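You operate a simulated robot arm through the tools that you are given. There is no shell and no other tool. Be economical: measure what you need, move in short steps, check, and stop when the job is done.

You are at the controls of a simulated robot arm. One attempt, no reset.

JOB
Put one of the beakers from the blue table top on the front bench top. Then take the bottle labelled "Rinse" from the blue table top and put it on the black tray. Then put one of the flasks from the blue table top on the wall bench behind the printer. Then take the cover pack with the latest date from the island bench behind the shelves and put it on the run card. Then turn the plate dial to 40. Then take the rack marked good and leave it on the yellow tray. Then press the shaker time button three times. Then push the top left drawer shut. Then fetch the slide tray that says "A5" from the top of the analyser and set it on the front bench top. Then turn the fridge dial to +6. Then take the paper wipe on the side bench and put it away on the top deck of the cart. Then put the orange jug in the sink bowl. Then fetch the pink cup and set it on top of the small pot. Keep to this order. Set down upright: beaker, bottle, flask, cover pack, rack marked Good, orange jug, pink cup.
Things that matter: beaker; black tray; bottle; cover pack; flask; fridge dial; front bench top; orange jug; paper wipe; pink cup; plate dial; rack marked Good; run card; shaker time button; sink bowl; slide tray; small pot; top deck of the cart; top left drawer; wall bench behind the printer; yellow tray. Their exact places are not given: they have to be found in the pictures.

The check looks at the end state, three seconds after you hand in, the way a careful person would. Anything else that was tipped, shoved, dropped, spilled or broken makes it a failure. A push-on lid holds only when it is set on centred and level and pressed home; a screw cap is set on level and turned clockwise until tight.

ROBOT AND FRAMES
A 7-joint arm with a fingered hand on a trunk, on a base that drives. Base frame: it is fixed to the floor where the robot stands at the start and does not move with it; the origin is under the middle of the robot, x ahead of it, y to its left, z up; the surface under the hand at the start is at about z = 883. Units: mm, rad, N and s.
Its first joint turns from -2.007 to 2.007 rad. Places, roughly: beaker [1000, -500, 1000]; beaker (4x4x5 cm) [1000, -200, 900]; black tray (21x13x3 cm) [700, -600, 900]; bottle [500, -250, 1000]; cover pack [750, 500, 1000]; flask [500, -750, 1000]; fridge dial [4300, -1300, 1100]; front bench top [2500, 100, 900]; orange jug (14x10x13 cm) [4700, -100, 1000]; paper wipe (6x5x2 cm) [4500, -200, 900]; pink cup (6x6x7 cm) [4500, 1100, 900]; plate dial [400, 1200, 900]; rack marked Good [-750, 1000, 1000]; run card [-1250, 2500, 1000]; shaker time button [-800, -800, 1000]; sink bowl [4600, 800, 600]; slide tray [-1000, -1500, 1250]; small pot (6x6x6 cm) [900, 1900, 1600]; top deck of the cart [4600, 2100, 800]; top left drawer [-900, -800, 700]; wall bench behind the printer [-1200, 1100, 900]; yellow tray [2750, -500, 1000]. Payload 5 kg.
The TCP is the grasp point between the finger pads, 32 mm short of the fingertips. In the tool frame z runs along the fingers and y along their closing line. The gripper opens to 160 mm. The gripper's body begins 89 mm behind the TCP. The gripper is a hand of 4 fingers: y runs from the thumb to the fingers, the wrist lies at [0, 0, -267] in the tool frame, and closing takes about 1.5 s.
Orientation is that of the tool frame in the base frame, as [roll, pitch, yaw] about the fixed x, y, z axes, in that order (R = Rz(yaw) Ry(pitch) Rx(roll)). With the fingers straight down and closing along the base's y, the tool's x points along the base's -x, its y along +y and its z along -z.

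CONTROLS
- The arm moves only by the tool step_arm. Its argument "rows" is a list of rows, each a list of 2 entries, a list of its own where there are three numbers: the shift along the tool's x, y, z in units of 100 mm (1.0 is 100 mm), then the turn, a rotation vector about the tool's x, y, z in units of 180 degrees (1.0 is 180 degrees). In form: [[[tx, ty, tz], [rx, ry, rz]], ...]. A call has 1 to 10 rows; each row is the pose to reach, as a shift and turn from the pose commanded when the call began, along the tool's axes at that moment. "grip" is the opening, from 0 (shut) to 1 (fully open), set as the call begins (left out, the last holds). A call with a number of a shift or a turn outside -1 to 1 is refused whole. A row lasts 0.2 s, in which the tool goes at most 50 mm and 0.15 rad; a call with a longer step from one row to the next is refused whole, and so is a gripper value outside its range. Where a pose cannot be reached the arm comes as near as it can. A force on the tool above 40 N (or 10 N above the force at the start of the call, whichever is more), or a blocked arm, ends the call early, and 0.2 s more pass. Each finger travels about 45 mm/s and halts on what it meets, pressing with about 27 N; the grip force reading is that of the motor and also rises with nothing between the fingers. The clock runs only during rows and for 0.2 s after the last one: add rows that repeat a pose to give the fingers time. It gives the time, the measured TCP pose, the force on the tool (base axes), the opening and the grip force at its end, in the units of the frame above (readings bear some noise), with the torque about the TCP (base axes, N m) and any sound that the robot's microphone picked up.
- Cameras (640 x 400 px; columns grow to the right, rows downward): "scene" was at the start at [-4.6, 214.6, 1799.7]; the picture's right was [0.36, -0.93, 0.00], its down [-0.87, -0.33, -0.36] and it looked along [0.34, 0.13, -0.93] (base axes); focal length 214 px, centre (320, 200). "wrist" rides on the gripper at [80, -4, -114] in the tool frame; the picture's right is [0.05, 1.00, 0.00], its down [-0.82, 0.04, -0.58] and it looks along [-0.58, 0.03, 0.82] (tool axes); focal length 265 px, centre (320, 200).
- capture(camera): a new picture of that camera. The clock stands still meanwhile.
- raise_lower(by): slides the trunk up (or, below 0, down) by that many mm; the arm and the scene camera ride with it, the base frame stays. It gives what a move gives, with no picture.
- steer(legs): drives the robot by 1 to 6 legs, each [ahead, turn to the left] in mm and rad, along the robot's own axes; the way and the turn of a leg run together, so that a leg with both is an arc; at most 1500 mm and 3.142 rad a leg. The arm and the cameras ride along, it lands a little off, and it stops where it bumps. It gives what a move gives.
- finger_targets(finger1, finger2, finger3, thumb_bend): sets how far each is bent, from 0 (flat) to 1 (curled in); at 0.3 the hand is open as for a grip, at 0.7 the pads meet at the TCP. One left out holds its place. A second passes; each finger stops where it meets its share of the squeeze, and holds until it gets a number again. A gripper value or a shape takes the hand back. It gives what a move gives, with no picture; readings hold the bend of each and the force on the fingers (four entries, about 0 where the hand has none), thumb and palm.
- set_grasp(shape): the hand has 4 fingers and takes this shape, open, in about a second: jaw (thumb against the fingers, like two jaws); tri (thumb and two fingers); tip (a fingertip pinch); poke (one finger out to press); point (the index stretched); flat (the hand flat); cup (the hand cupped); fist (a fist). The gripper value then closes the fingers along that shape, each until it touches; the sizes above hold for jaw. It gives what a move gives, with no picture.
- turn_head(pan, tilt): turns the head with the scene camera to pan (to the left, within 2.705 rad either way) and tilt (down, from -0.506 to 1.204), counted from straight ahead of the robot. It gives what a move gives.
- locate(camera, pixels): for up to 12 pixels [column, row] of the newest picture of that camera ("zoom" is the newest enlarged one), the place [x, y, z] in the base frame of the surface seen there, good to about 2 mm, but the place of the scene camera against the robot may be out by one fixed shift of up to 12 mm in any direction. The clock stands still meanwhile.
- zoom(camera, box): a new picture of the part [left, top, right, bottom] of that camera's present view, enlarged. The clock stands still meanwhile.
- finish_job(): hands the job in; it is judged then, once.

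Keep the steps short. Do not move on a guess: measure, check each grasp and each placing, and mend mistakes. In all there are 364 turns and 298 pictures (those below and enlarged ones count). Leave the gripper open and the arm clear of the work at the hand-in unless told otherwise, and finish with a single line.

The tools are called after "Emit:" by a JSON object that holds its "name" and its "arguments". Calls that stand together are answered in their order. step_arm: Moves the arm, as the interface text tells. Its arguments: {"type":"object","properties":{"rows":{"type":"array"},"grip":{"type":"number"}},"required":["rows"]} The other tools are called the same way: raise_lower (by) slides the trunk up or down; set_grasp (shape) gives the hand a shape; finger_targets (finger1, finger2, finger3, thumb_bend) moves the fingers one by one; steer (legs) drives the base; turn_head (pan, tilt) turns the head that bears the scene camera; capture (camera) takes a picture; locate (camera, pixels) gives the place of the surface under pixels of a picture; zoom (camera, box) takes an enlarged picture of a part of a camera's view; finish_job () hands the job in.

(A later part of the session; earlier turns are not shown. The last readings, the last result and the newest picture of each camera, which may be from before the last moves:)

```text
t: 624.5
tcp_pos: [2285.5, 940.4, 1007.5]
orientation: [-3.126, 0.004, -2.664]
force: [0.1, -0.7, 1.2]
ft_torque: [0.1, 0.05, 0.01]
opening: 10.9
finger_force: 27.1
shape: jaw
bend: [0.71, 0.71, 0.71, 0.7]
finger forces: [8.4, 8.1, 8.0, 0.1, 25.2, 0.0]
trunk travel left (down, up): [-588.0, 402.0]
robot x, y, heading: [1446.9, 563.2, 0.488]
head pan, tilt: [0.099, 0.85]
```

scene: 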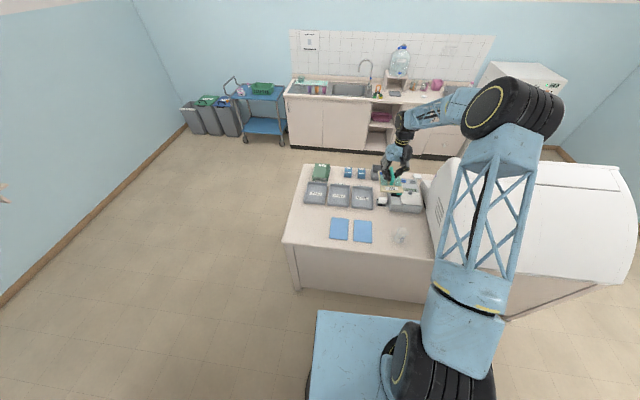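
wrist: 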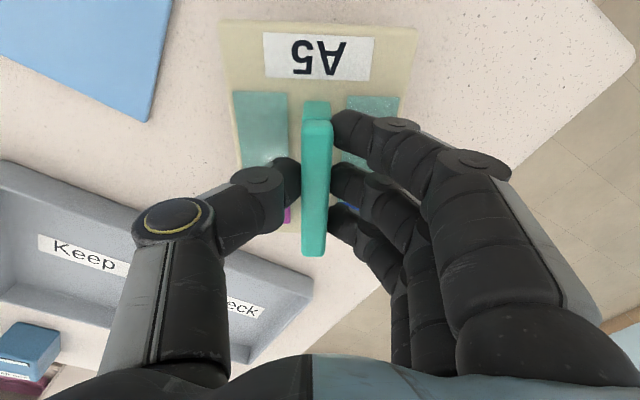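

Touching. Release and rise.

Emit:
{"name": "step_arm", "arguments": {"rows": [[[0, 0, 0], [0, 0, 0]], [[0, 0, 0], [0, 0, 0]], [[0, 0, 0], [0, 0, 0]], [[0, 0, 0], [0, 0, 0]], [[0, 0, 0], [0, 0, 0]], [[0, 0, 0], [0, 0, 0]]], "grip": 0.38}}

Emit:
{"name": "raise_lower", "arguments": {"by": 250}}

Emit:
{"name": "capture", "arguments": {"camera": "wrist"}}

```text
t: 626.0
tcp_pos: [2286.9, 941.7, 1006.4]
orientation: [-3.128, -0.002, -2.664]
force: [-0.2, 0.2, -0.5]
ft_torque: [-0.01, -0.03, 0.03]
opening: 60.0
finger_force: 0.1
shape: jaw
bend: [0.73, 0.73, 0.73, 0.7]
finger forces: [0.1, 0.0, 0.0, 0.1, 0.0, 0.0]
trunk travel left (down, up): [-588.0, 402.0]
robot x, y, heading: [1446.9, 563.6, 0.49]
head pan, tilt: [0.099, 0.85]
```

```text
t: 628.5
tcp_pos: [2285.3, 940.5, 1255.8]
orientation: [-3.129, 0.0, -2.662]
force: [0.2, -0.1, 0.5]
ft_torque: [0.0, 0.02, 0.0]
opening: 60.0
finger_force: 0.0
shape: jaw
bend: [0.73, 0.73, 0.73, 0.7]
finger forces: [0.0, 0.1, 0.1, 0.0, 0.0, 0.0]
trunk travel left (down, up): [-838.0, 152.0]
robot x, y, heading: [1446.2, 563.1, 0.492]
head pan, tilt: [0.099, 0.85]
```

```text
92 pictures are left
```

wrist: 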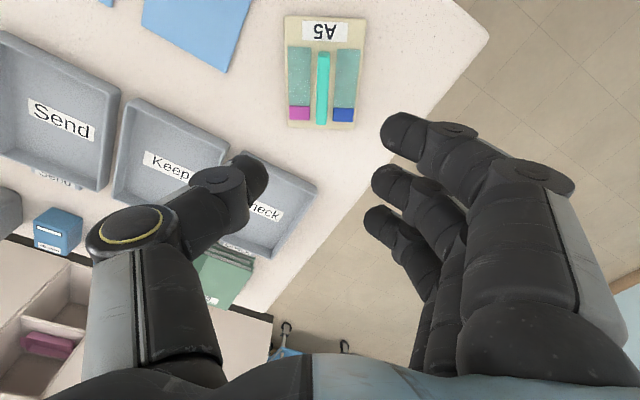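

A5 stands on the front bench. Next the fridge dial at ≈(4312, −1317, 1153). Raise, retract, and drive round the south end.

Emit:
{"name": "step_arm", "arguments": {"rows": [[[0.45, 0, 0], [0, 0, 0]], [[0.9, 0, 0], [0, 0, 0]], [[1.0, 0, 0], [0, 0, 0]]]}}

Emit:
{"name": "raise_lower", "arguments": {"by": 150}}

Emit:
{"name": "steer", "arguments": {"legs": [[0, -1.9], [1077, 0], [0, -0.163], [1000, 0], [0, 1.571], [1500, 0]]}}

```text
t: 629.3
tcp_pos: [2197.1, 893.9, 1255.9]
orientation: [-3.128, 0.0, -2.665]
force: [0.2, 0.0, -1.0]
ft_torque: [0.02, 0.01, -0.01]
opening: 60.4
finger_force: 0.1
shape: jaw
bend: [0.73, 0.73, 0.73, 0.7]
finger forces: [0.0, 0.0, 0.1, 0.0, 0.0, 0.0]
trunk travel left (down, up): [-838.0, 152.0]
robot x, y, heading: [1445.0, 561.4, 0.493]
head pan, tilt: [0.099, 0.85]
```

```text
t: 631.1
tcp_pos: [2196.7, 892.8, 1404.9]
orientation: [-3.127, 0.0, -2.664]
force: [0.3, -0.7, 0.3]
ft_torque: [-0.05, 0.0, 0.01]
opening: 60.0
finger_force: 0.1
shape: jaw
bend: [0.73, 0.73, 0.73, 0.7]
finger forces: [0.1, 0.0, 0.1, 0.0, 0.1, 0.0]
trunk travel left (down, up): [-988.0, 2.0]
robot x, y, heading: [1442.8, 563.6, 0.49]
head pan, tilt: [0.099, 0.85]
```

```text
t: 657.9
tcp_pos: [3818.9, -1773.5, 1406.5]
orientation: [-3.127, -0.001, 3.028]
force: [0.6, -0.1, -0.7]
ft_torque: [-0.02, 0.02, 0.02]
opening: 60.3
finger_force: 0.0
shape: jaw
bend: [0.73, 0.73, 0.73, 0.7]
finger forces: [0.0, 0.0, 0.0, 0.0, 0.0, 0.1]
trunk travel left (down, up): [-988.0, 2.0]
robot x, y, heading: [3009.0, -1628.3, -0.104]
head pan, tilt: [0.099, 0.85]
```

Emit:
{"name": "steer", "arguments": {"legs": [[0, 0.863], [539, 0], [0, -0.759]]}}

Emit:
{"name": "turn_head", "arguments": {"pan": -0.1, "tilt": 0.5}}

Emit:
{"name": "capture", "arguments": {"camera": "scene"}}

Emit:
{"name": "zoom", "arguments": {"camera": "scene", "box": [250, 170, 410, 270]}}

```text
t: 665.3
tcp_pos: [4204.3, -1352.1, 1405.2]
orientation: [-3.128, 0.001, 3.111]
force: [0.3, 0.0, 0.3]
ft_torque: [0.03, 0.0, 0.02]
opening: 60.4
finger_force: 0.1
shape: jaw
bend: [0.73, 0.73, 0.73, 0.7]
finger forces: [0.0, 0.1, 0.1, 0.1, 0.0, 0.0]
trunk travel left (down, up): [-988.0, 2.0]
robot x, y, heading: [3389.7, -1279.7, -0.019]
head pan, tilt: [0.099, 0.85]
```

```text
t: 666.1
tcp_pos: [4205.1, -1353.1, 1406.0]
orientation: [-3.127, 0.001, 3.112]
force: [0.1, -0.9, -0.1]
ft_torque: [-0.02, -0.02, -0.01]
opening: 60.3
finger_force: 0.1
shape: jaw
bend: [0.73, 0.73, 0.73, 0.7]
finger forces: [0.0, 0.0, 0.1, 0.1, 0.0, 0.0]
trunk travel left (down, up): [-988.0, 2.0]
robot x, y, heading: [3389.3, -1273.9, -0.019]
head pan, tilt: [-0.099, 0.499]
```

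```text
91 pictures are left
```

scene: 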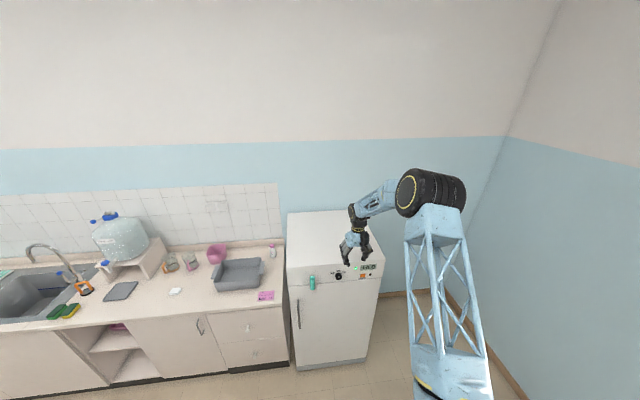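

```text
4.00 times, centred on (330, 220) of scene
```

zoom: 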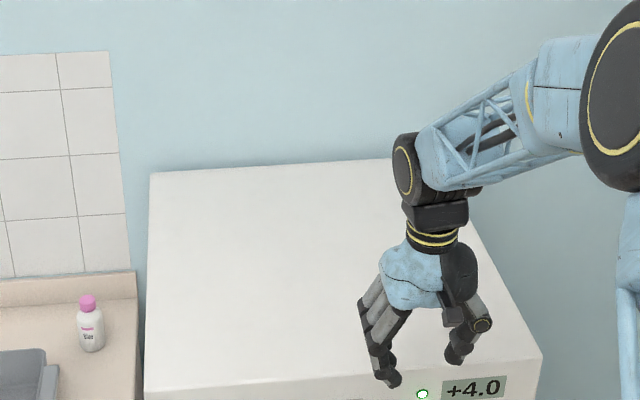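

Emit:
{"name": "step_arm", "arguments": {"rows": [[[0, 0, 0], [0, -0.0475, 0]], [[0, 0, 0], [0, -0.095, 0]], [[0, 0, 0], [0, -0.1425, 0]], [[0, 0, 0], [0, -0.19, 0]], [[0, 0, 0], [0, -0.2375, 0]], [[0, 0, 0], [0, -0.285, 0]], [[0, 0, 0], [0, -0.3325, 0]], [[0, 0, 0], [0, -0.38, 0]], [[0, 0, 0], [0, -0.4275, 0]], [[0, 0, 0], [0, -0.475, 0]]]}}

Emit:
{"name": "step_arm", "arguments": {"rows": [[[0, 0, -0.3], [0, -0.025, 0]], [[0, 0, -0.6], [0, -0.025, 0]]]}}

```text
t: 668.4
tcp_pos: [4206.1, -1353.3, 1405.6]
orientation: [-2.952, 1.494, -2.981]
force: [0.6, 0.6, 0.1]
ft_torque: [0.01, -0.02, 0.02]
opening: 60.3
finger_force: 0.1
shape: jaw
bend: [0.73, 0.73, 0.73, 0.7]
finger forces: [0.0, 0.0, 0.0, 0.1, 0.0, 0.1]
trunk travel left (down, up): [-988.0, 2.0]
robot x, y, heading: [3388.2, -1271.7, -0.021]
head pan, tilt: [-0.099, 0.499]
```

```text
t: 669.0
tcp_pos: [4143.9, -1351.4, 1411.7]
orientation: [-1.422, 1.556, -1.452]
force: [-0.6, 0.5, 0.4]
ft_torque: [0.0, 0.0, -0.03]
opening: 60.7
finger_force: 0.0
shape: jaw
bend: [0.73, 0.73, 0.73, 0.7]
finger forces: [0.1, 0.0, 0.1, 0.0, 0.0, 0.1]
trunk travel left (down, up): [-988.0, 2.0]
robot x, y, heading: [3384.5, -1275.4, -0.02]
head pan, tilt: [-0.099, 0.499]
```

Emit:
{"name": "raise_lower", "arguments": {"by": -245}}

Emit:
{"name": "capture", "arguments": {"camera": "wrist"}}

Emit:
{"name": "zoom", "arguments": {"camera": "scene", "box": [290, 210, 400, 300]}}

```text
t: 671.5
tcp_pos: [4142.7, -1351.4, 1165.0]
orientation: [-1.524, 1.556, -1.554]
force: [-1.2, -0.4, -0.1]
ft_torque: [0.01, 0.0, 0.02]
opening: 60.2
finger_force: 0.0
shape: jaw
bend: [0.73, 0.73, 0.73, 0.7]
finger forces: [0.1, 0.0, 0.1, 0.1, 0.0, 0.0]
trunk travel left (down, up): [-743.0, 247.0]
robot x, y, heading: [3389.3, -1275.7, -0.015]
head pan, tilt: [-0.099, 0.499]
```

```text
89 pictures are left
```

wrist: 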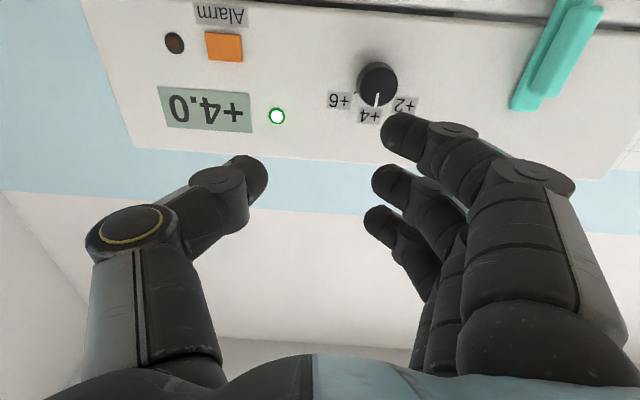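

```text
4.44 times, centred on (345, 255) of scene
```

zoom: 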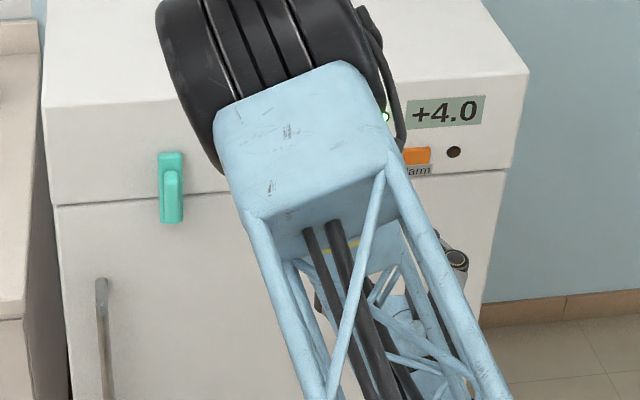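

Emit:
{"name": "zoom", "arguments": {"camera": "wrist", "box": [310, 40, 430, 130]}}

Emit:
{"name": "locate", "arguments": {"camera": "wrist", "pixels": [[375, 88], [377, 65], [340, 85], [369, 116], [378, 80], [360, 82], [393, 82], [377, 95], [340, 60]]}}

```text
4.44 times, centred on (370, 85) of wrist
```

zoom: 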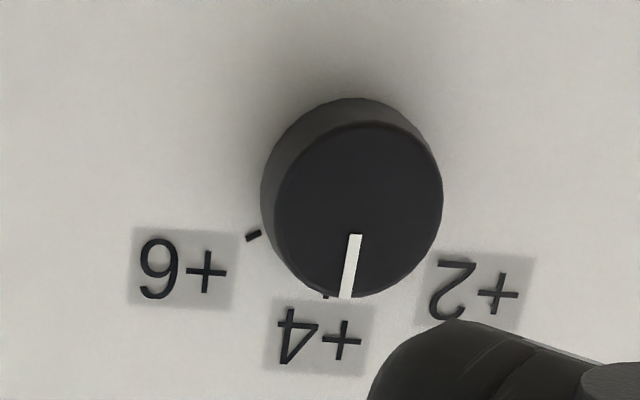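

```text
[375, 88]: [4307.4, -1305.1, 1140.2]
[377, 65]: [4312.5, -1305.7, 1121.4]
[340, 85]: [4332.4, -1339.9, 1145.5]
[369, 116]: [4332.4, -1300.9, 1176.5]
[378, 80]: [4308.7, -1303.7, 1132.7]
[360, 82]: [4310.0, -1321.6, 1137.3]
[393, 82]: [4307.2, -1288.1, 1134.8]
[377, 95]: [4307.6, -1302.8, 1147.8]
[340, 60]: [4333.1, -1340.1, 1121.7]
```

Dial centre (y −1303.5, z 1139), front at x 4308, panel 4332, pointer on +4; step to +6 is ~45° clockwise. Align and approach.

Emit:
{"name": "step_arm", "arguments": {"rows": [[[0.13, 0.24, 0.3], [0, 0, 0]], [[0.26, 0.48, 0.6], [0, 0, 0]], [[0.26, 0.48, 0.9], [0, 0, 0]], [[0.26, 0.48, 0.9], [0, 0, 0]]], "grip": 0.42}}

Emit:
{"name": "capture", "arguments": {"camera": "wrist"}}

Emit:
{"name": "locate", "arguments": {"camera": "wrist", "pixels": [[320, 130], [320, 140], [310, 135], [330, 135], [320, 120], [300, 135], [340, 135], [320, 155]]}}

```text
t: 672.5
tcp_pos: [4236.4, -1307.1, 1139.6]
orientation: [-1.527, 1.557, -1.558]
force: [-0.8, 1.1, -0.8]
ft_torque: [-0.02, -0.01, -0.01]
opening: 66.6
finger_force: 0.1
shape: jaw
bend: [0.73, 0.73, 0.73, 0.7]
finger forces: [0.1, 0.1, 0.0, 0.0, 0.1, 0.0]
trunk travel left (down, up): [-743.0, 247.0]
robot x, y, heading: [3389.1, -1274.4, -0.014]
head pan, tilt: [-0.099, 0.499]
```

```text
86 pictures are left
```

wrist: 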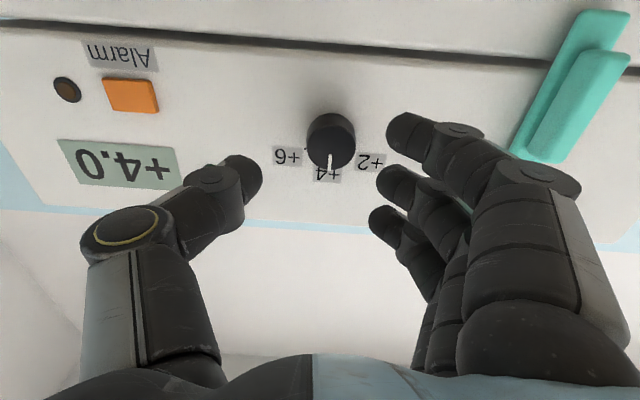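

```text
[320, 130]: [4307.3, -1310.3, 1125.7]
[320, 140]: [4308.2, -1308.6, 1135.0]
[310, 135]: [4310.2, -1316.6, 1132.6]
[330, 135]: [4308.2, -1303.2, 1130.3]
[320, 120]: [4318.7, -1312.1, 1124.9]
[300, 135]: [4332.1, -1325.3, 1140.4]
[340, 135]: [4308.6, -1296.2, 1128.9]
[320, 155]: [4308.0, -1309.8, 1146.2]
```

Emit:
{"name": "step_arm", "arguments": {"rows": [[[-0.01, 0.05, 0.15], [0, 0, 0]], [[-0.01, 0.05, 0.3], [0, 0, 0]], [[-0.01, 0.05, 0.45], [0, 0, 0]], [[-0.01, 0.05, 0.57], [0, 0, 0]], [[-0.01, 0.05, 0.57], [0, 0, 0]]]}}

Emit:
{"name": "step_arm", "arguments": {"rows": [[[0, 0, 0], [0, 0, 0]], [[0, 0, 0], [0, 0, 0]], [[0, 0, 0], [0, 0, 0]], [[0, 0, 0], [0, 0, 0]], [[0, 0, 0], [0, 0, 0]], [[0, 0, 0], [0, 0, 0]], [[0, 0, 0], [0, 0, 0]]], "grip": 0.0}}

Emit:
{"name": "zoom", "arguments": {"camera": "wrist", "box": [220, 100, 420, 240]}}

```text
t: 673.7
tcp_pos: [4293.1, -1303.3, 1141.0]
orientation: [-1.507, 1.556, -1.538]
force: [0.3, 0.7, -0.2]
ft_torque: [-0.03, -0.01, 0.0]
opening: 66.5
finger_force: 0.0
shape: jaw
bend: [0.73, 0.73, 0.73, 0.7]
finger forces: [0.0, 0.0, 0.0, 0.0, 0.1, 0.0]
trunk travel left (down, up): [-743.0, 247.0]
robot x, y, heading: [3387.7, -1277.1, -0.014]
head pan, tilt: [-0.099, 0.499]
```

```text
t: 675.3
tcp_pos: [4294.3, -1306.6, 1139.7]
orientation: [-1.544, 1.555, -1.577]
force: [3.4, -9.7, 0.2]
ft_torque: [0.01, 0.02, -0.02]
opening: 12.4
finger_force: 27.1
shape: jaw
bend: [0.68, 0.73, 0.68, 0.7]
finger forces: [0.0, 11.9, 0.0, 0.0, 20.9, 0.0]
trunk travel left (down, up): [-743.0, 247.0]
robot x, y, heading: [3386.7, -1273.2, -0.017]
head pan, tilt: [-0.099, 0.499]
```

```text
2.86 times, centred on (320, 170) of wrist
```

zoom: 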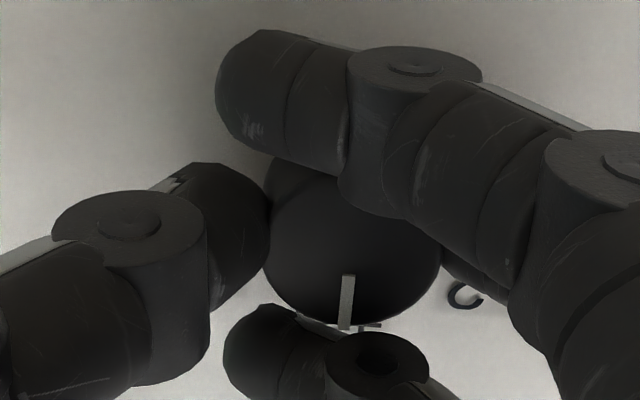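

Gripped. Turn 45° clockwise.

Emit:
{"name": "step_arm", "arguments": {"rows": [[[0, 0, 0], [0, 0, 0.04]], [[0, 0, 0], [0, 0, 0.08]], [[0, 0, 0], [0, 0, 0.12]], [[0, 0, 0], [0, 0, 0.16]], [[0, 0, 0], [0, 0, 0.2]], [[0, 0, 0], [0, 0, 0.24]], [[0, 0, 0], [0, 0, 0.25]]]}}

Emit:
{"name": "zoom", "arguments": {"camera": "wrist", "box": [220, 100, 420, 240]}}

```text
t: 676.9
tcp_pos: [4293.4, -1303.0, 1137.7]
orientation: [1.576, 0.797, 1.544]
force: [-2.1, -1.0, -23.6]
ft_torque: [-0.02, 0.42, 0.02]
opening: 12.7
finger_force: 27.2
shape: jaw
bend: [0.68, 0.73, 0.68, 0.7]
finger forces: [0.0, 11.2, 0.0, 0.0, 27.6, 0.0]
trunk travel left (down, up): [-743.0, 247.0]
robot x, y, heading: [3389.6, -1277.3, -0.014]
head pan, tilt: [-0.099, 0.499]
```

```text
2.86 times, centred on (320, 170) of wrist
```

zoom: 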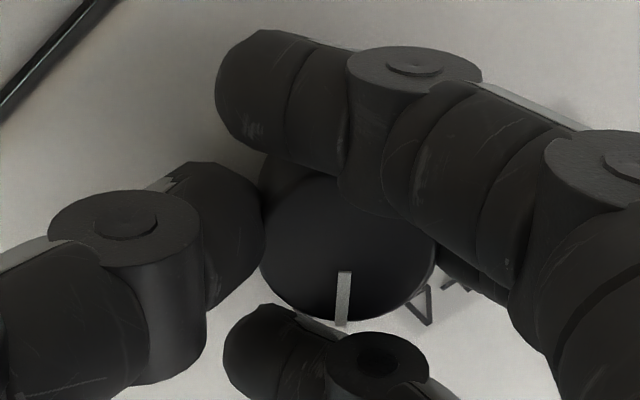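

Emit:
{"name": "step_arm", "arguments": {"rows": [[[0, 0, 0], [0, 0, 0]], [[0, 0, 0], [0, 0, 0]], [[0, 0, 0], [0, 0, 0]], [[0, 0, 0], [0, 0, 0]], [[0, 0, 0], [0, 0, 0]], [[0, 0, 0], [0, 0, 0]]], "grip": 0.42}}

Emit:
{"name": "step_arm", "arguments": {"rows": [[[0, 0, -0.3], [0, 0, 0]], [[0, 0, -0.65], [0, 0, 0]], [[0, 0, -1.0], [0, 0, 0]]]}}

Emit:
{"name": "capture", "arguments": {"camera": "wrist"}}

Emit:
{"name": "zoom", "arguments": {"camera": "wrist", "box": [270, 60, 430, 180]}}

```text
t: 678.3
tcp_pos: [4292.9, -1304.1, 1140.1]
orientation: [1.569, 0.799, 1.539]
force: [0.6, -0.5, -0.8]
ft_torque: [0.01, -0.01, 0.05]
opening: 66.5
finger_force: 0.0
shape: jaw
bend: [0.73, 0.73, 0.73, 0.7]
finger forces: [0.0, 0.0, 0.0, 0.0, 0.0, 0.0]
trunk travel left (down, up): [-743.0, 247.0]
robot x, y, heading: [3387.2, -1274.7, -0.013]
head pan, tilt: [-0.099, 0.499]
```

```text
t: 679.1
tcp_pos: [4193.2, -1299.5, 1137.4]
orientation: [1.568, 0.8, 1.539]
force: [-0.2, -0.5, 0.1]
ft_torque: [-0.01, 0.03, 0.03]
opening: 66.6
finger_force: 0.1
shape: jaw
bend: [0.73, 0.73, 0.73, 0.7]
finger forces: [0.0, 0.0, 0.0, 0.0, 0.1, 0.0]
trunk travel left (down, up): [-743.0, 247.0]
robot x, y, heading: [3387.5, -1273.7, -0.018]
head pan, tilt: [-0.099, 0.499]
```

```text
83 pictures are left
```

wrist: 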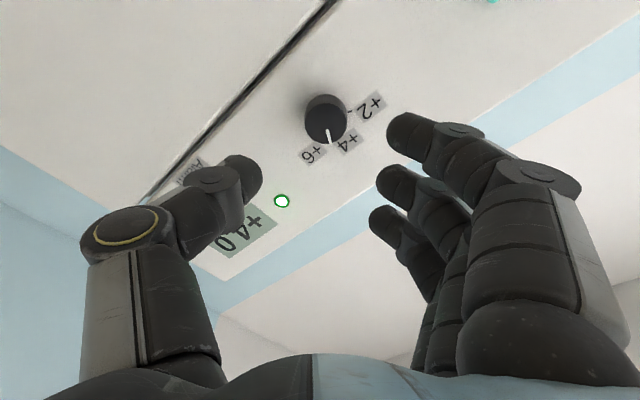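

```text
3.33 times, centred on (350, 120) of wrist
```

zoom: 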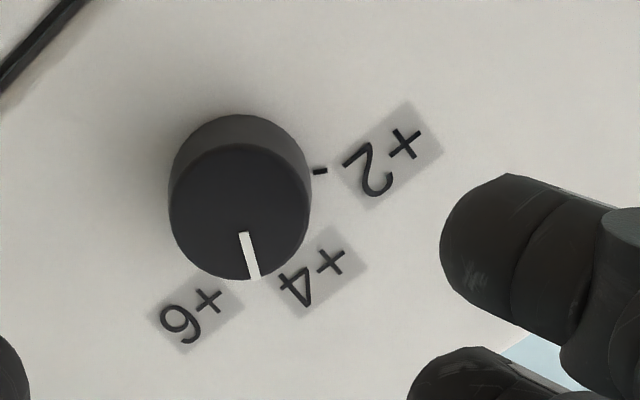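

The pointer may not be fully on +6. Turn the hand back to its former roll and look straight.

Emit:
{"name": "step_arm", "arguments": {"rows": [[[0, 0, 0], [0, 0, -0.045]], [[0, 0, 0], [0, 0, -0.09]], [[0, 0, 0], [0, 0, -0.135]], [[0, 0, 0], [0, 0, -0.18]], [[0, 0, 0], [0, 0, -0.225]], [[0, 0, 0], [0, 0, -0.25]]]}}

Emit:
{"name": "zoom", "arguments": {"camera": "wrist", "box": [270, 60, 430, 180]}}

```text
t: 680.5
tcp_pos: [4194.1, -1301.6, 1138.9]
orientation: [-1.514, 1.557, -1.547]
force: [-0.4, 0.3, -0.6]
ft_torque: [0.04, 0.0, 0.01]
opening: 66.4
finger_force: 0.1
shape: jaw
bend: [0.73, 0.73, 0.73, 0.7]
finger forces: [0.1, 0.1, 0.0, 0.1, 0.1, 0.1]
trunk travel left (down, up): [-743.0, 247.0]
robot x, y, heading: [3388.4, -1273.2, -0.016]
head pan, tilt: [-0.099, 0.499]
```

```text
3.33 times, centred on (350, 120) of wrist
```

zoom: 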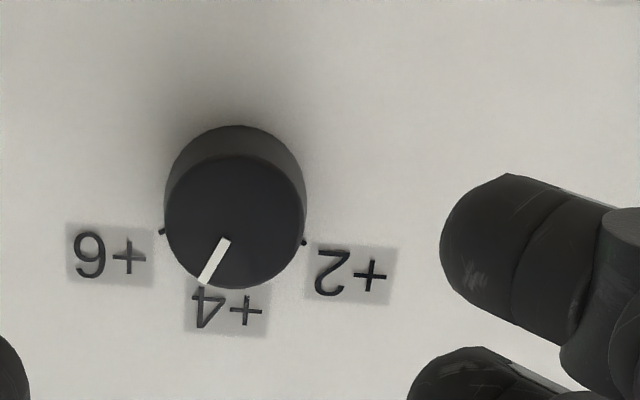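

Pointer is ~25° past +4; the ticks here are ~58–60° apart, so ~37° more is needed. Regrip better centred (dial centre ≈ y −1306.6).

Emit:
{"name": "step_arm", "arguments": {"rows": [[[0, -0.05, 0.3], [0, 0, 0]], [[0, -0.05, 0.6], [0, 0, 0]], [[0, -0.05, 0.85], [0, 0, 0]], [[0, -0.05, 0.99], [0, 0, 0]], [[0, -0.05, 0.99], [0, 0, 0]]]}}

Emit:
{"name": "step_arm", "arguments": {"rows": [[[0, 0, 0], [0, 0, 0]], [[0, 0, 0], [0, 0, 0]], [[0, 0, 0], [0, 0, 0]], [[0, 0, 0], [0, 0, 0]], [[0, 0, 0], [0, 0, 0]], [[0, 0, 0], [0, 0, 0]], [[0, 0, 0], [0, 0, 0]]], "grip": 0.0}}

Emit:
{"name": "zoom", "arguments": {"camera": "wrist", "box": [220, 100, 420, 240]}}

```text
t: 681.7
tcp_pos: [4292.8, -1309.8, 1139.4]
orientation: [-1.544, 1.556, -1.575]
force: [0.0, -0.5, -0.1]
ft_torque: [0.02, 0.02, -0.01]
opening: 66.8
finger_force: 0.0
shape: jaw
bend: [0.73, 0.73, 0.73, 0.7]
finger forces: [0.1, 0.0, 0.0, 0.0, 0.0, 0.0]
trunk travel left (down, up): [-743.0, 247.0]
robot x, y, heading: [3388.3, -1275.7, -0.013]
head pan, tilt: [-0.099, 0.499]
```

```text
t: 683.3
tcp_pos: [4294.0, -1311.0, 1139.3]
orientation: [-1.514, 1.557, -1.547]
force: [4.4, -7.8, 1.9]
ft_torque: [0.05, -0.02, -0.04]
opening: 12.5
finger_force: 27.2
shape: jaw
bend: [0.68, 0.73, 0.72, 0.7]
finger forces: [0.1, 11.5, 4.4, 0.0, 21.9, 0.1]
trunk travel left (down, up): [-743.0, 247.0]
robot x, y, heading: [3387.1, -1273.6, -0.017]
head pan, tilt: [-0.099, 0.499]
```

```text
2.86 times, centred on (320, 170) of wrist
```

zoom: 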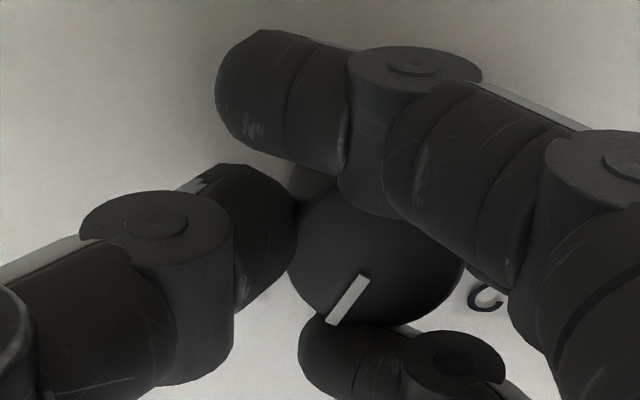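

Emit:
{"name": "step_arm", "arguments": {"rows": [[[0, 0, 0], [0, 0, 0]], [[0, 0, 0], [0, 0, 0]], [[0, 0, 0], [0, 0, 0]], [[0, 0.08, 0], [0, 0, 0]], [[0, 0.08, 0], [0, 0, 0]]], "grip": 0.4}}

Emit:
{"name": "step_arm", "arguments": {"rows": [[[0, 0, 0], [0, 0, 0]], [[0, 0, 0], [0, 0, 0]], [[0, 0, 0], [0, 0, 0]], [[0, 0, 0], [0, 0, 0]], [[0, 0, 0], [0, 0, 0]], [[0, 0, 0], [0, 0, 0]]], "grip": 0.0}}

Emit:
{"name": "zoom", "arguments": {"camera": "wrist", "box": [220, 100, 420, 240]}}

```text
t: 684.5
tcp_pos: [4292.3, -1299.8, 1138.5]
orientation: [-1.539, 1.558, -1.57]
force: [-0.3, 0.7, 0.0]
ft_torque: [0.03, -0.01, -0.03]
opening: 63.5
finger_force: 0.1
shape: jaw
bend: [0.73, 0.73, 0.73, 0.7]
finger forces: [0.1, 0.1, 0.0, 0.1, 0.0, 0.0]
trunk travel left (down, up): [-743.0, 247.0]
robot x, y, heading: [3385.7, -1275.1, -0.018]
head pan, tilt: [-0.099, 0.499]
```

```text
t: 685.9
tcp_pos: [4292.4, -1303.7, 1139.6]
orientation: [-1.527, 1.557, -1.561]
force: [2.4, -8.3, 1.2]
ft_torque: [0.04, -0.03, 0.04]
opening: 13.7
finger_force: 27.1
shape: jaw
bend: [0.68, 0.73, 0.71, 0.7]
finger forces: [0.0, 13.3, 2.8, 0.0, 21.2, 0.0]
trunk travel left (down, up): [-743.0, 247.0]
robot x, y, heading: [3388.6, -1275.1, -0.022]
head pan, tilt: [-0.099, 0.499]
```

```text
2.86 times, centred on (320, 170) of wrist
```

zoom: 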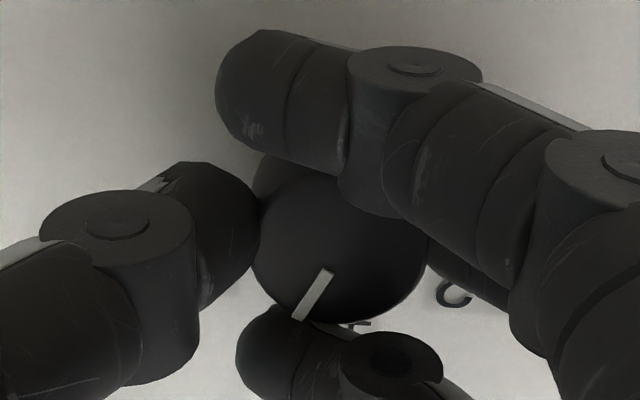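

Emit:
{"name": "step_arm", "arguments": {"rows": [[[0, 0, 0], [0, 0, 0.04]], [[0, 0, 0], [0, 0, 0.08]], [[0, 0, 0], [0, 0, 0.12]], [[0, 0, 0], [0, 0, 0.16]], [[0, 0, 0], [0, 0, 0.2]], [[0, 0, 0], [0, 0, 0.2]]]}}

Emit:
{"name": "zoom", "arguments": {"camera": "wrist", "box": [220, 100, 420, 240]}}

Emit:
{"name": "step_arm", "arguments": {"rows": [[[0, 0, 0], [0, 0, 0]], [[0, 0, 0], [0, 0, 0]], [[0, 0, 0], [0, 0, 0]], [[0, 0, 0], [0, 0, 0]], [[0, 0, 0], [0, 0, 0]]], "grip": 0.42}}

Emit:
{"name": "zoom", "arguments": {"camera": "wrist", "box": [220, 100, 420, 240]}}

```text
t: 687.3
tcp_pos: [4291.8, -1301.3, 1138.6]
orientation: [1.574, 0.956, 1.543]
force: [-3.9, -11.7, -13.9]
ft_torque: [-0.05, 0.25, -0.13]
opening: 13.2
finger_force: 27.1
shape: jaw
bend: [0.68, 0.73, 0.71, 0.7]
finger forces: [0.0, 11.7, 0.5, 0.1, 26.8, 0.1]
trunk travel left (down, up): [-743.0, 247.0]
robot x, y, heading: [3391.6, -1276.0, -0.022]
head pan, tilt: [-0.099, 0.499]
```

```text
2.86 times, centred on (320, 170) of wrist
```

zoom: 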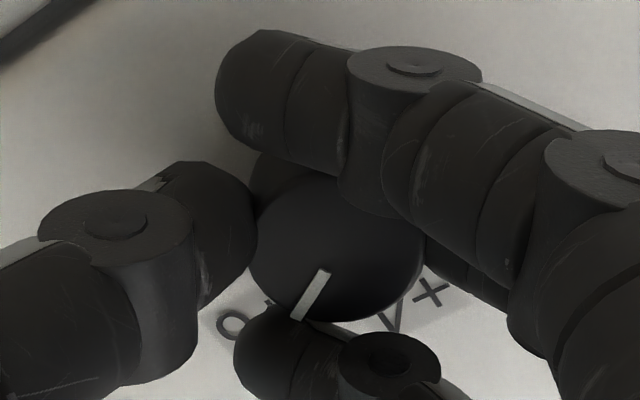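

```text
t: 688.5
tcp_pos: [4293.1, -1299.5, 1138.8]
orientation: [1.57, 0.958, 1.538]
force: [0.6, 0.0, -0.8]
ft_torque: [-0.01, 0.01, 0.0]
opening: 66.6
finger_force: 0.1
shape: jaw
bend: [0.73, 0.73, 0.73, 0.7]
finger forces: [0.0, 0.0, 0.1, 0.1, 0.1, 0.0]
trunk travel left (down, up): [-743.0, 247.0]
robot x, y, heading: [3386.8, -1274.8, -0.016]
head pan, tilt: [-0.099, 0.499]
```

```text
2.86 times, centred on (320, 170) of wrist
```

zoom: 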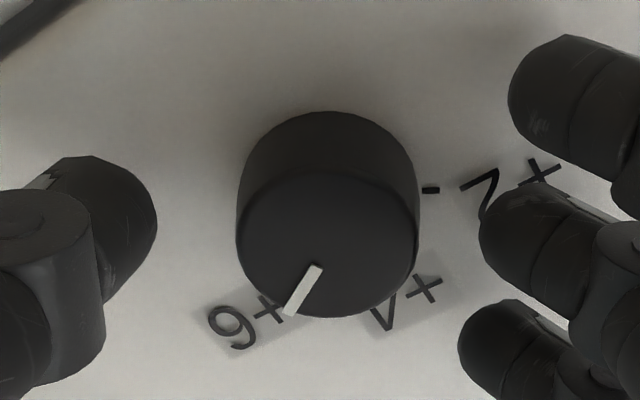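

Pointer now lies at +6. Back off, level the hand, and check straight.

Emit:
{"name": "step_arm", "arguments": {"rows": [[[0, 0, -0.3], [0, 0, 0]], [[0, 0, -0.65], [0, 0, -0.04]], [[0, 0, -1.0], [0, 0, -0.08]], [[0, 0, -1.0], [0, 0, -0.12]], [[0, 0, -1.0], [0, 0, -0.16]], [[0, 0, -1.0], [0, 0, -0.2]]]}}

Emit:
{"name": "zoom", "arguments": {"camera": "wrist", "box": [270, 60, 430, 180]}}

```text
t: 689.9
tcp_pos: [4191.4, -1296.0, 1139.3]
orientation: [-1.551, 1.556, -1.583]
force: [-0.1, -0.8, 1.0]
ft_torque: [0.0, 0.0, -0.01]
opening: 66.5
finger_force: 0.1
shape: jaw
bend: [0.73, 0.73, 0.73, 0.7]
finger forces: [0.0, 0.0, 0.1, 0.0, 0.1, 0.0]
trunk travel left (down, up): [-743.0, 247.0]
robot x, y, heading: [3384.6, -1277.3, -0.019]
head pan, tilt: [-0.099, 0.499]
```

```text
3.33 times, centred on (350, 120) of wrist
```

zoom: 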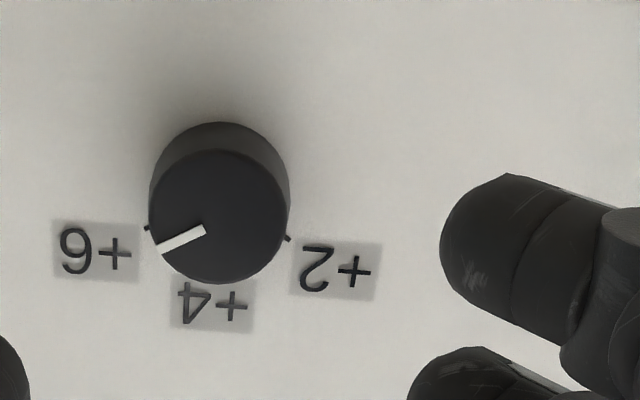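

Dial stands on +6. Restore the hand to point down and drive to the side bench for the paper wipe.

Emit:
{"name": "raise_lower", "arguments": {"by": 240}}

Emit:
{"name": "step_arm", "arguments": {"rows": [[[0, 0, 0], [0, 0.0475, 0]], [[0, 0, 0], [0, 0.095, 0]], [[0, 0, 0], [0, 0.1425, 0]], [[0, 0, 0], [0, 0.19, 0]], [[0, 0, 0], [0, 0.2375, 0]], [[0, 0, 0], [0, 0.285, 0]], [[0, 0, 0], [0, 0.3325, 0]], [[0, 0, 0], [0, 0.38, 0]], [[0, 0, 0], [0, 0.4275, 0]], [[0, 0, 0], [0, 0.475, 0]]]}}

Emit:
{"name": "steer", "arguments": {"legs": [[0, 1.35], [1068, 0], [0, -1.33]]}}

Emit:
{"name": "turn_head", "arguments": {"pan": 0.2, "tilt": 0.7}}

Emit:
{"name": "capture", "arguments": {"camera": "scene"}}

Emit:
{"name": "capture", "arguments": {"camera": "wrist"}}

```text
t: 692.4
tcp_pos: [4191.8, -1295.9, 1379.6]
orientation: [-1.538, 1.556, -1.566]
force: [1.1, 1.0, 0.2]
ft_torque: [-0.01, 0.0, 0.0]
opening: 66.6
finger_force: 0.1
shape: jaw
bend: [0.73, 0.73, 0.73, 0.7]
finger forces: [0.0, 0.1, 0.1, 0.1, 0.1, 0.0]
trunk travel left (down, up): [-983.0, 7.0]
robot x, y, heading: [3384.0, -1274.6, -0.021]
head pan, tilt: [-0.099, 0.499]
```

```text
t: 694.6
tcp_pos: [4193.3, -1304.8, 1377.6]
orientation: [-3.134, 0.078, 3.111]
force: [0.7, -1.3, 0.3]
ft_torque: [0.1, 0.0, 0.0]
opening: 67.3
finger_force: 0.1
shape: jaw
bend: [0.73, 0.73, 0.73, 0.7]
finger forces: [0.0, 0.1, 0.0, 0.0, 0.0, 0.0]
trunk travel left (down, up): [-983.0, 7.0]
robot x, y, heading: [3385.1, -1272.4, -0.021]
head pan, tilt: [-0.099, 0.499]
```

```text
t: 707.0
tcp_pos: [4435.5, -194.0, 1379.9]
orientation: [-3.129, 0.077, -3.103]
force: [-0.1, 0.4, -0.1]
ft_torque: [0.03, 0.0, -0.01]
opening: 67.2
finger_force: 0.0
shape: jaw
bend: [0.73, 0.73, 0.73, 0.7]
finger forces: [0.0, 0.0, 0.1, 0.1, 0.0, 0.0]
trunk travel left (down, up): [-983.0, 7.0]
robot x, y, heading: [3627.0, -228.6, 0.048]
head pan, tilt: [-0.099, 0.499]
```

```text
t: 707.8
tcp_pos: [4435.2, -194.8, 1379.6]
orientation: [-3.128, 0.08, -3.106]
force: [0.0, -0.3, 0.1]
ft_torque: [0.02, 0.02, -0.01]
opening: 66.9
finger_force: 0.1
shape: jaw
bend: [0.73, 0.73, 0.73, 0.7]
finger forces: [0.0, 0.0, 0.1, 0.0, 0.1, 0.0]
trunk travel left (down, up): [-983.0, 7.0]
robot x, y, heading: [3629.7, -226.6, 0.047]
head pan, tilt: [0.201, 0.7]
```

```text
75 pictures are left
```

scene: 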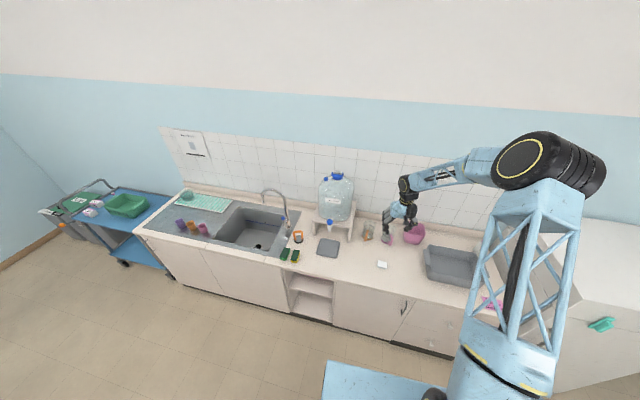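

```text
74 pictures are left
```

wrist: 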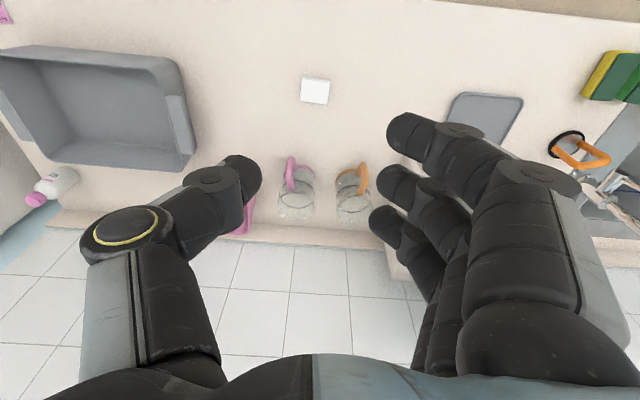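

Emit:
{"name": "locate", "arguments": {"camera": "wrist", "pixels": [[303, 82], [328, 82], [303, 101], [327, 103], [315, 92], [290, 70], [352, 178], [360, 175], [352, 205], [340, 205], [365, 205], [300, 205]]}}

Emit:
{"name": "step_arm", "arguments": {"rows": [[[0, 0, 0], [0, 0.025, 0]], [[0, 0, 0], [0, 0.025, 0]]]}}

```text
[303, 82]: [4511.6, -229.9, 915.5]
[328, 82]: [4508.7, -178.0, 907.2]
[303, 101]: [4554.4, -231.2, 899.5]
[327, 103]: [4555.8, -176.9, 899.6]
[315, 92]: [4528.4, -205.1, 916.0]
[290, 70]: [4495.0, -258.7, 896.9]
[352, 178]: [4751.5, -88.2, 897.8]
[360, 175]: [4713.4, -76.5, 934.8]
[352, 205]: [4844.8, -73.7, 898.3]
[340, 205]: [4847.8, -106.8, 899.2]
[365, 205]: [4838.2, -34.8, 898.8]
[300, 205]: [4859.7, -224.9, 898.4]
```

```text
t: 708.4
tcp_pos: [4433.4, -193.9, 1380.1]
orientation: [-3.127, 0.001, -3.107]
force: [-1.1, -0.1, 0.0]
ft_torque: [0.01, -0.04, -0.01]
opening: 67.0
finger_force: 0.0
shape: jaw
bend: [0.73, 0.73, 0.73, 0.7]
finger forces: [0.0, 0.0, 0.0, 0.0, 0.0, 0.0]
trunk travel left (down, up): [-983.0, 7.0]
robot x, y, heading: [3633.4, -225.9, 0.054]
head pan, tilt: [0.201, 0.7]
```

Wipe centre ≈ (4530, −204), 53 mm wide in y, top 916, bench 898. Move over it, lower.

Emit:
{"name": "step_arm", "arguments": {"rows": [[[-0.4, -0.05, 0], [0, 0, 0]], [[-0.8, -0.1, 0], [0, 0, 0]], [[-0.97, -0.133, 0], [0, 0, 0]], [[-0.97, -0.133, 0], [0, 0, 0]]], "grip": 0.6}}

Emit:
{"name": "raise_lower", "arguments": {"by": -380}}

Emit:
{"name": "capture", "arguments": {"camera": "wrist"}}

Emit:
{"name": "locate", "arguments": {"camera": "wrist", "pixels": [[290, 120], [350, 120], [290, 140], [350, 140], [320, 130]]}}

```text
t: 709.4
tcp_pos: [4530.6, -205.5, 1379.0]
orientation: [-3.128, 0.001, -3.108]
force: [0.5, 0.2, 0.2]
ft_torque: [-0.02, -0.01, 0.0]
opening: 95.6
finger_force: 0.1
shape: jaw
bend: [0.71, 0.71, 0.71, 0.69]
finger forces: [0.0, 0.1, 0.1, 0.1, 0.0, 0.0]
trunk travel left (down, up): [-983.0, 7.0]
robot x, y, heading: [3629.2, -227.6, 0.045]
head pan, tilt: [0.201, 0.7]
```

```text
t: 713.1
tcp_pos: [4530.1, -203.9, 998.5]
orientation: [-3.128, 0.0, -3.106]
force: [0.0, 0.2, -0.4]
ft_torque: [0.0, 0.03, -0.02]
opening: 95.5
finger_force: 0.1
shape: jaw
bend: [0.71, 0.71, 0.71, 0.69]
finger forces: [0.0, 0.0, 0.0, 0.0, 0.1, 0.0]
trunk travel left (down, up): [-603.0, 387.0]
robot x, y, heading: [3631.2, -228.0, 0.048]
head pan, tilt: [0.201, 0.7]
```

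```text
73 pictures are left
```

wrist: 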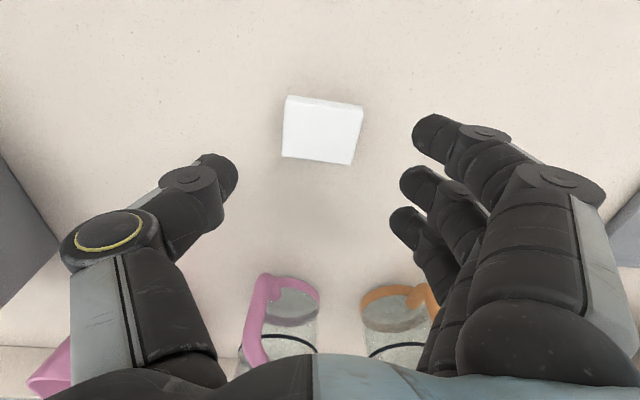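

```text
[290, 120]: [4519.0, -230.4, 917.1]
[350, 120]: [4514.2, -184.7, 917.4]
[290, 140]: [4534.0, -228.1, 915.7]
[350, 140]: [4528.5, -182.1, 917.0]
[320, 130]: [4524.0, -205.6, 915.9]
```

Emit:
{"name": "step_arm", "arguments": {"rows": [[[0.03, -0.02, 0.25], [0, 0, 0]], [[0.03, -0.02, 0.5], [0, 0, 0]], [[0.03, -0.02, 0.62], [0, 0, 0]], [[0.03, -0.02, 0.665], [0, 0, 0]]]}}

Emit:
{"name": "step_arm", "arguments": {"rows": [[[0, 0, 0], [0, 0, 0]], [[0, 0, 0], [0, 0, 0]], [[0, 0, 0], [0, 0, 0]], [[0, 0, 0], [0, 0, 0]], [[0, 0, 0], [0, 0, 0]], [[0, 0, 0], [0, 0, 0]], [[0, 0, 0], [0, 0, 0]], [[0, 0, 0], [0, 0, 0]]], "grip": 0.1}}

Emit:
{"name": "raise_lower", "arguments": {"by": 80}}

Emit:
{"name": "capture", "arguments": {"camera": "wrist"}}

```text
t: 714.1
tcp_pos: [4528.0, -207.9, 934.7]
orientation: [-3.128, 0.001, -3.106]
force: [-0.4, -1.3, 5.8]
ft_torque: [0.34, 0.12, 0.1]
opening: 95.6
finger_force: 0.1
shape: jaw
bend: [0.71, 0.71, 0.71, 0.69]
finger forces: [2.7, 2.0, 1.2, 0.1, 0.0, 0.1]
trunk travel left (down, up): [-603.0, 387.0]
robot x, y, heading: [3629.1, -221.5, 0.047]
head pan, tilt: [0.201, 0.7]
```

```text
t: 715.9
tcp_pos: [4527.5, -208.8, 934.0]
orientation: [-3.128, 0.0, -3.108]
force: [2.4, -2.1, 10.4]
ft_torque: [0.41, -0.12, -0.15]
opening: 48.7
finger_force: 27.3
shape: jaw
bend: [0.76, 0.73, 0.73, 0.7]
finger forces: [0.0, 23.0, 11.2, 0.1, 25.4, 0.0]
trunk travel left (down, up): [-603.0, 387.0]
robot x, y, heading: [3628.6, -230.8, 0.056]
head pan, tilt: [0.201, 0.7]
```

```text
t: 717.0
tcp_pos: [4527.4, -207.5, 1012.3]
orientation: [-3.128, 0.001, -3.107]
force: [0.1, 0.9, 0.0]
ft_torque: [0.04, -0.01, -0.02]
opening: 48.4
finger_force: 27.0
shape: jaw
bend: [0.76, 0.73, 0.73, 0.7]
finger forces: [0.1, 12.6, 10.1, 0.0, 23.7, 0.0]
trunk travel left (down, up): [-683.0, 307.0]
robot x, y, heading: [3630.1, -227.5, 0.048]
head pan, tilt: [0.201, 0.7]
```

```text
72 pictures are left
```

wrist: 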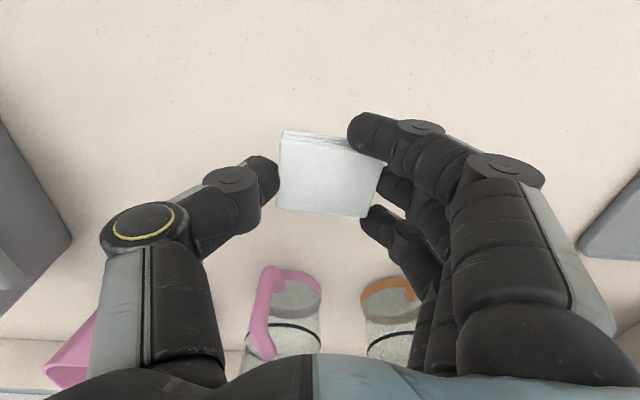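

Wipe held (base 36 mm under TCP). Raise, retract, drive to the cart.

Emit:
{"name": "raise_lower", "arguments": {"by": 300}}

Emit:
{"name": "step_arm", "arguments": {"rows": [[[0.45, 0, 0], [0, 0, 0]], [[0.9, 0, 0], [0, 0, 0]], [[1.0, 0, 0], [0, 0, 0]]]}}

Emit:
{"name": "steer", "arguments": {"legs": [[0, 1.523], [1500, 0], [720, 0], [0, -1.571]]}}

Emit:
{"name": "turn_head", "arguments": {"pan": 0.15, "tilt": 0.8}}

Emit:
{"name": "capture", "arguments": {"camera": "scene"}}

Emit:
{"name": "capture", "arguments": {"camera": "wrist"}}

```text
t: 720.0
tcp_pos: [4528.0, -207.6, 1312.7]
orientation: [-3.128, -0.001, -3.107]
force: [0.8, -0.5, 0.7]
ft_torque: [0.03, -0.01, -0.03]
opening: 48.2
finger_force: 27.0
shape: jaw
bend: [0.76, 0.73, 0.73, 0.7]
finger forces: [0.2, 12.7, 10.1, 0.1, 23.7, 0.1]
trunk travel left (down, up): [-983.0, 7.0]
robot x, y, heading: [3627.5, -228.1, 0.046]
head pan, tilt: [0.201, 0.7]
```

```text
t: 720.8
tcp_pos: [4429.4, -211.8, 1313.8]
orientation: [-3.128, 0.0, -3.107]
force: [-0.1, -0.4, 0.8]
ft_torque: [0.01, 0.03, 0.0]
opening: 48.0
finger_force: 27.2
shape: jaw
bend: [0.76, 0.73, 0.73, 0.7]
finger forces: [0.2, 12.7, 10.3, 0.0, 23.5, 0.0]
trunk travel left (down, up): [-983.0, 7.0]
robot x, y, heading: [3630.7, -225.1, 0.048]
head pan, tilt: [0.201, 0.7]
```

```text
t: 739.6
tcp_pos: [4446.4, 1930.9, 1313.7]
orientation: [-3.127, -0.001, 3.12]
force: [0.4, 1.0, 0.5]
ft_torque: [0.01, 0.01, 0.02]
opening: 47.8
finger_force: 27.2
shape: jaw
bend: [0.76, 0.73, 0.73, 0.7]
finger forces: [0.1, 12.7, 10.3, 0.1, 23.5, 0.0]
trunk travel left (down, up): [-983.0, 7.0]
robot x, y, heading: [3647.6, 1960.6, -0.01]
head pan, tilt: [0.201, 0.7]
```

```text
t: 740.3
tcp_pos: [4445.8, 1930.2, 1314.1]
orientation: [-3.128, 0.001, 3.12]
force: [0.2, 0.3, -0.4]
ft_torque: [0.0, 0.0, 0.02]
opening: 47.7
finger_force: 26.9
shape: jaw
bend: [0.76, 0.73, 0.73, 0.7]
finger forces: [0.1, 12.8, 10.3, 0.0, 23.4, 0.0]
trunk travel left (down, up): [-983.0, 7.0]
robot x, y, heading: [3649.8, 1965.5, -0.012]
head pan, tilt: [0.15, 0.799]
```

```text
71 pictures are left
```

scene: 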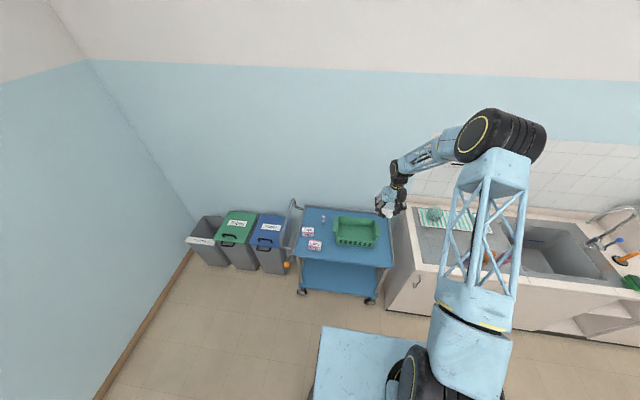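

```text
70 pictures are left
```

wrist: 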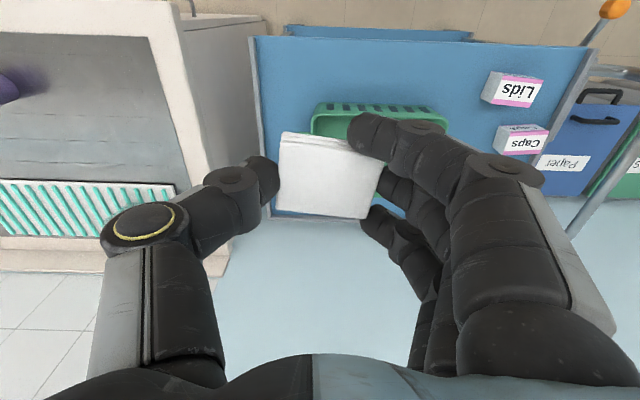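

Emit:
{"name": "locate", "arguments": {"camera": "wrist", "pixels": [[290, 70], [340, 70], [400, 70], [440, 80], [260, 45], [560, 55], [350, 45], [320, 110], [440, 110], [480, 150], [490, 90], [460, 100]]}}

```text
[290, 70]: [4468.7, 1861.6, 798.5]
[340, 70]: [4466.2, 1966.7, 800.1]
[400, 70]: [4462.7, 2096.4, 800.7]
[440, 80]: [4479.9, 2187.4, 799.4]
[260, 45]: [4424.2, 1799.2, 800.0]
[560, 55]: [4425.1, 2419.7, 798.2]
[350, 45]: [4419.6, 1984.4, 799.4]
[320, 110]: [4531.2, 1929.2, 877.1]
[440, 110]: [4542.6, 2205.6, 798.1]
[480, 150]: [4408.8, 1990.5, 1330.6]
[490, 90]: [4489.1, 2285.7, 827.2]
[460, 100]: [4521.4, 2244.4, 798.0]
```

Deck z≈800; free strip in front of the green basket. Target (4465, 2000).

Emit:
{"name": "step_arm", "arguments": {"rows": [[[-0.1, 0.35, 0], [0, 0, 0]], [[-0.18, 0.7, 0], [0, 0, 0]], [[-0.18, 0.7, 0], [0, 0, 0]]]}}

Emit:
{"name": "raise_lower", "arguments": {"by": -400}}

Emit:
{"name": "capture", "arguments": {"camera": "wrist"}}

```text
t: 741.1
tcp_pos: [4465.1, 1997.8, 1311.8]
orientation: [-3.129, 0.0, 3.119]
force: [-0.5, 0.2, -0.3]
ft_torque: [0.01, 0.01, 0.02]
opening: 47.9
finger_force: 26.8
shape: jaw
bend: [0.76, 0.73, 0.73, 0.7]
finger forces: [0.1, 12.6, 10.6, 0.0, 23.6, 0.0]
trunk travel left (down, up): [-983.0, 7.0]
robot x, y, heading: [3645.4, 1962.0, -0.009]
head pan, tilt: [0.15, 0.799]
```

```text
t: 744.9
tcp_pos: [4463.5, 2000.2, 912.5]
orientation: [-3.127, 0.0, 3.119]
force: [0.2, -0.8, 0.1]
ft_torque: [0.01, 0.01, 0.01]
opening: 47.8
finger_force: 27.0
shape: jaw
bend: [0.76, 0.73, 0.73, 0.7]
finger forces: [0.1, 12.7, 10.6, 0.0, 23.7, 0.0]
trunk travel left (down, up): [-583.0, 407.0]
robot x, y, heading: [3647.2, 1961.0, -0.002]
head pan, tilt: [0.15, 0.799]
```

```text
69 pictures are left
```

wrist: 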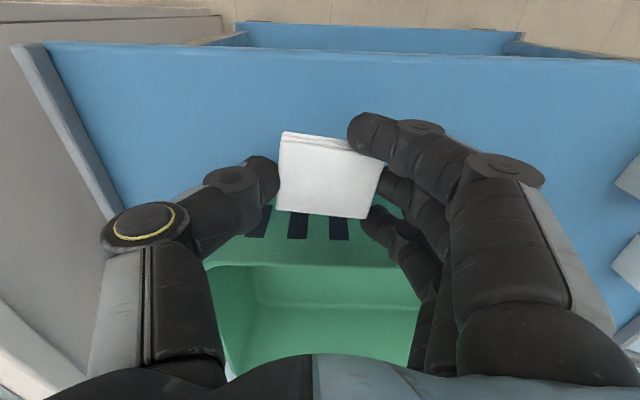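

Emit:
{"name": "locate", "arguments": {"camera": "wrist", "pixels": [[300, 222], [300, 260], [240, 240], [300, 268], [250, 215], [340, 240], [320, 48], [320, 65]]}}

```text
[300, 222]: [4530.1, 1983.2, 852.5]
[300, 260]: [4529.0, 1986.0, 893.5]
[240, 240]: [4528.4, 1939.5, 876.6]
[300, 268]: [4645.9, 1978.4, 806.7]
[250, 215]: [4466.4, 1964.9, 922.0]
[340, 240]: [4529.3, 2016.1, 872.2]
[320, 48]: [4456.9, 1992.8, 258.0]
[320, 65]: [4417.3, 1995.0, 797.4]
```

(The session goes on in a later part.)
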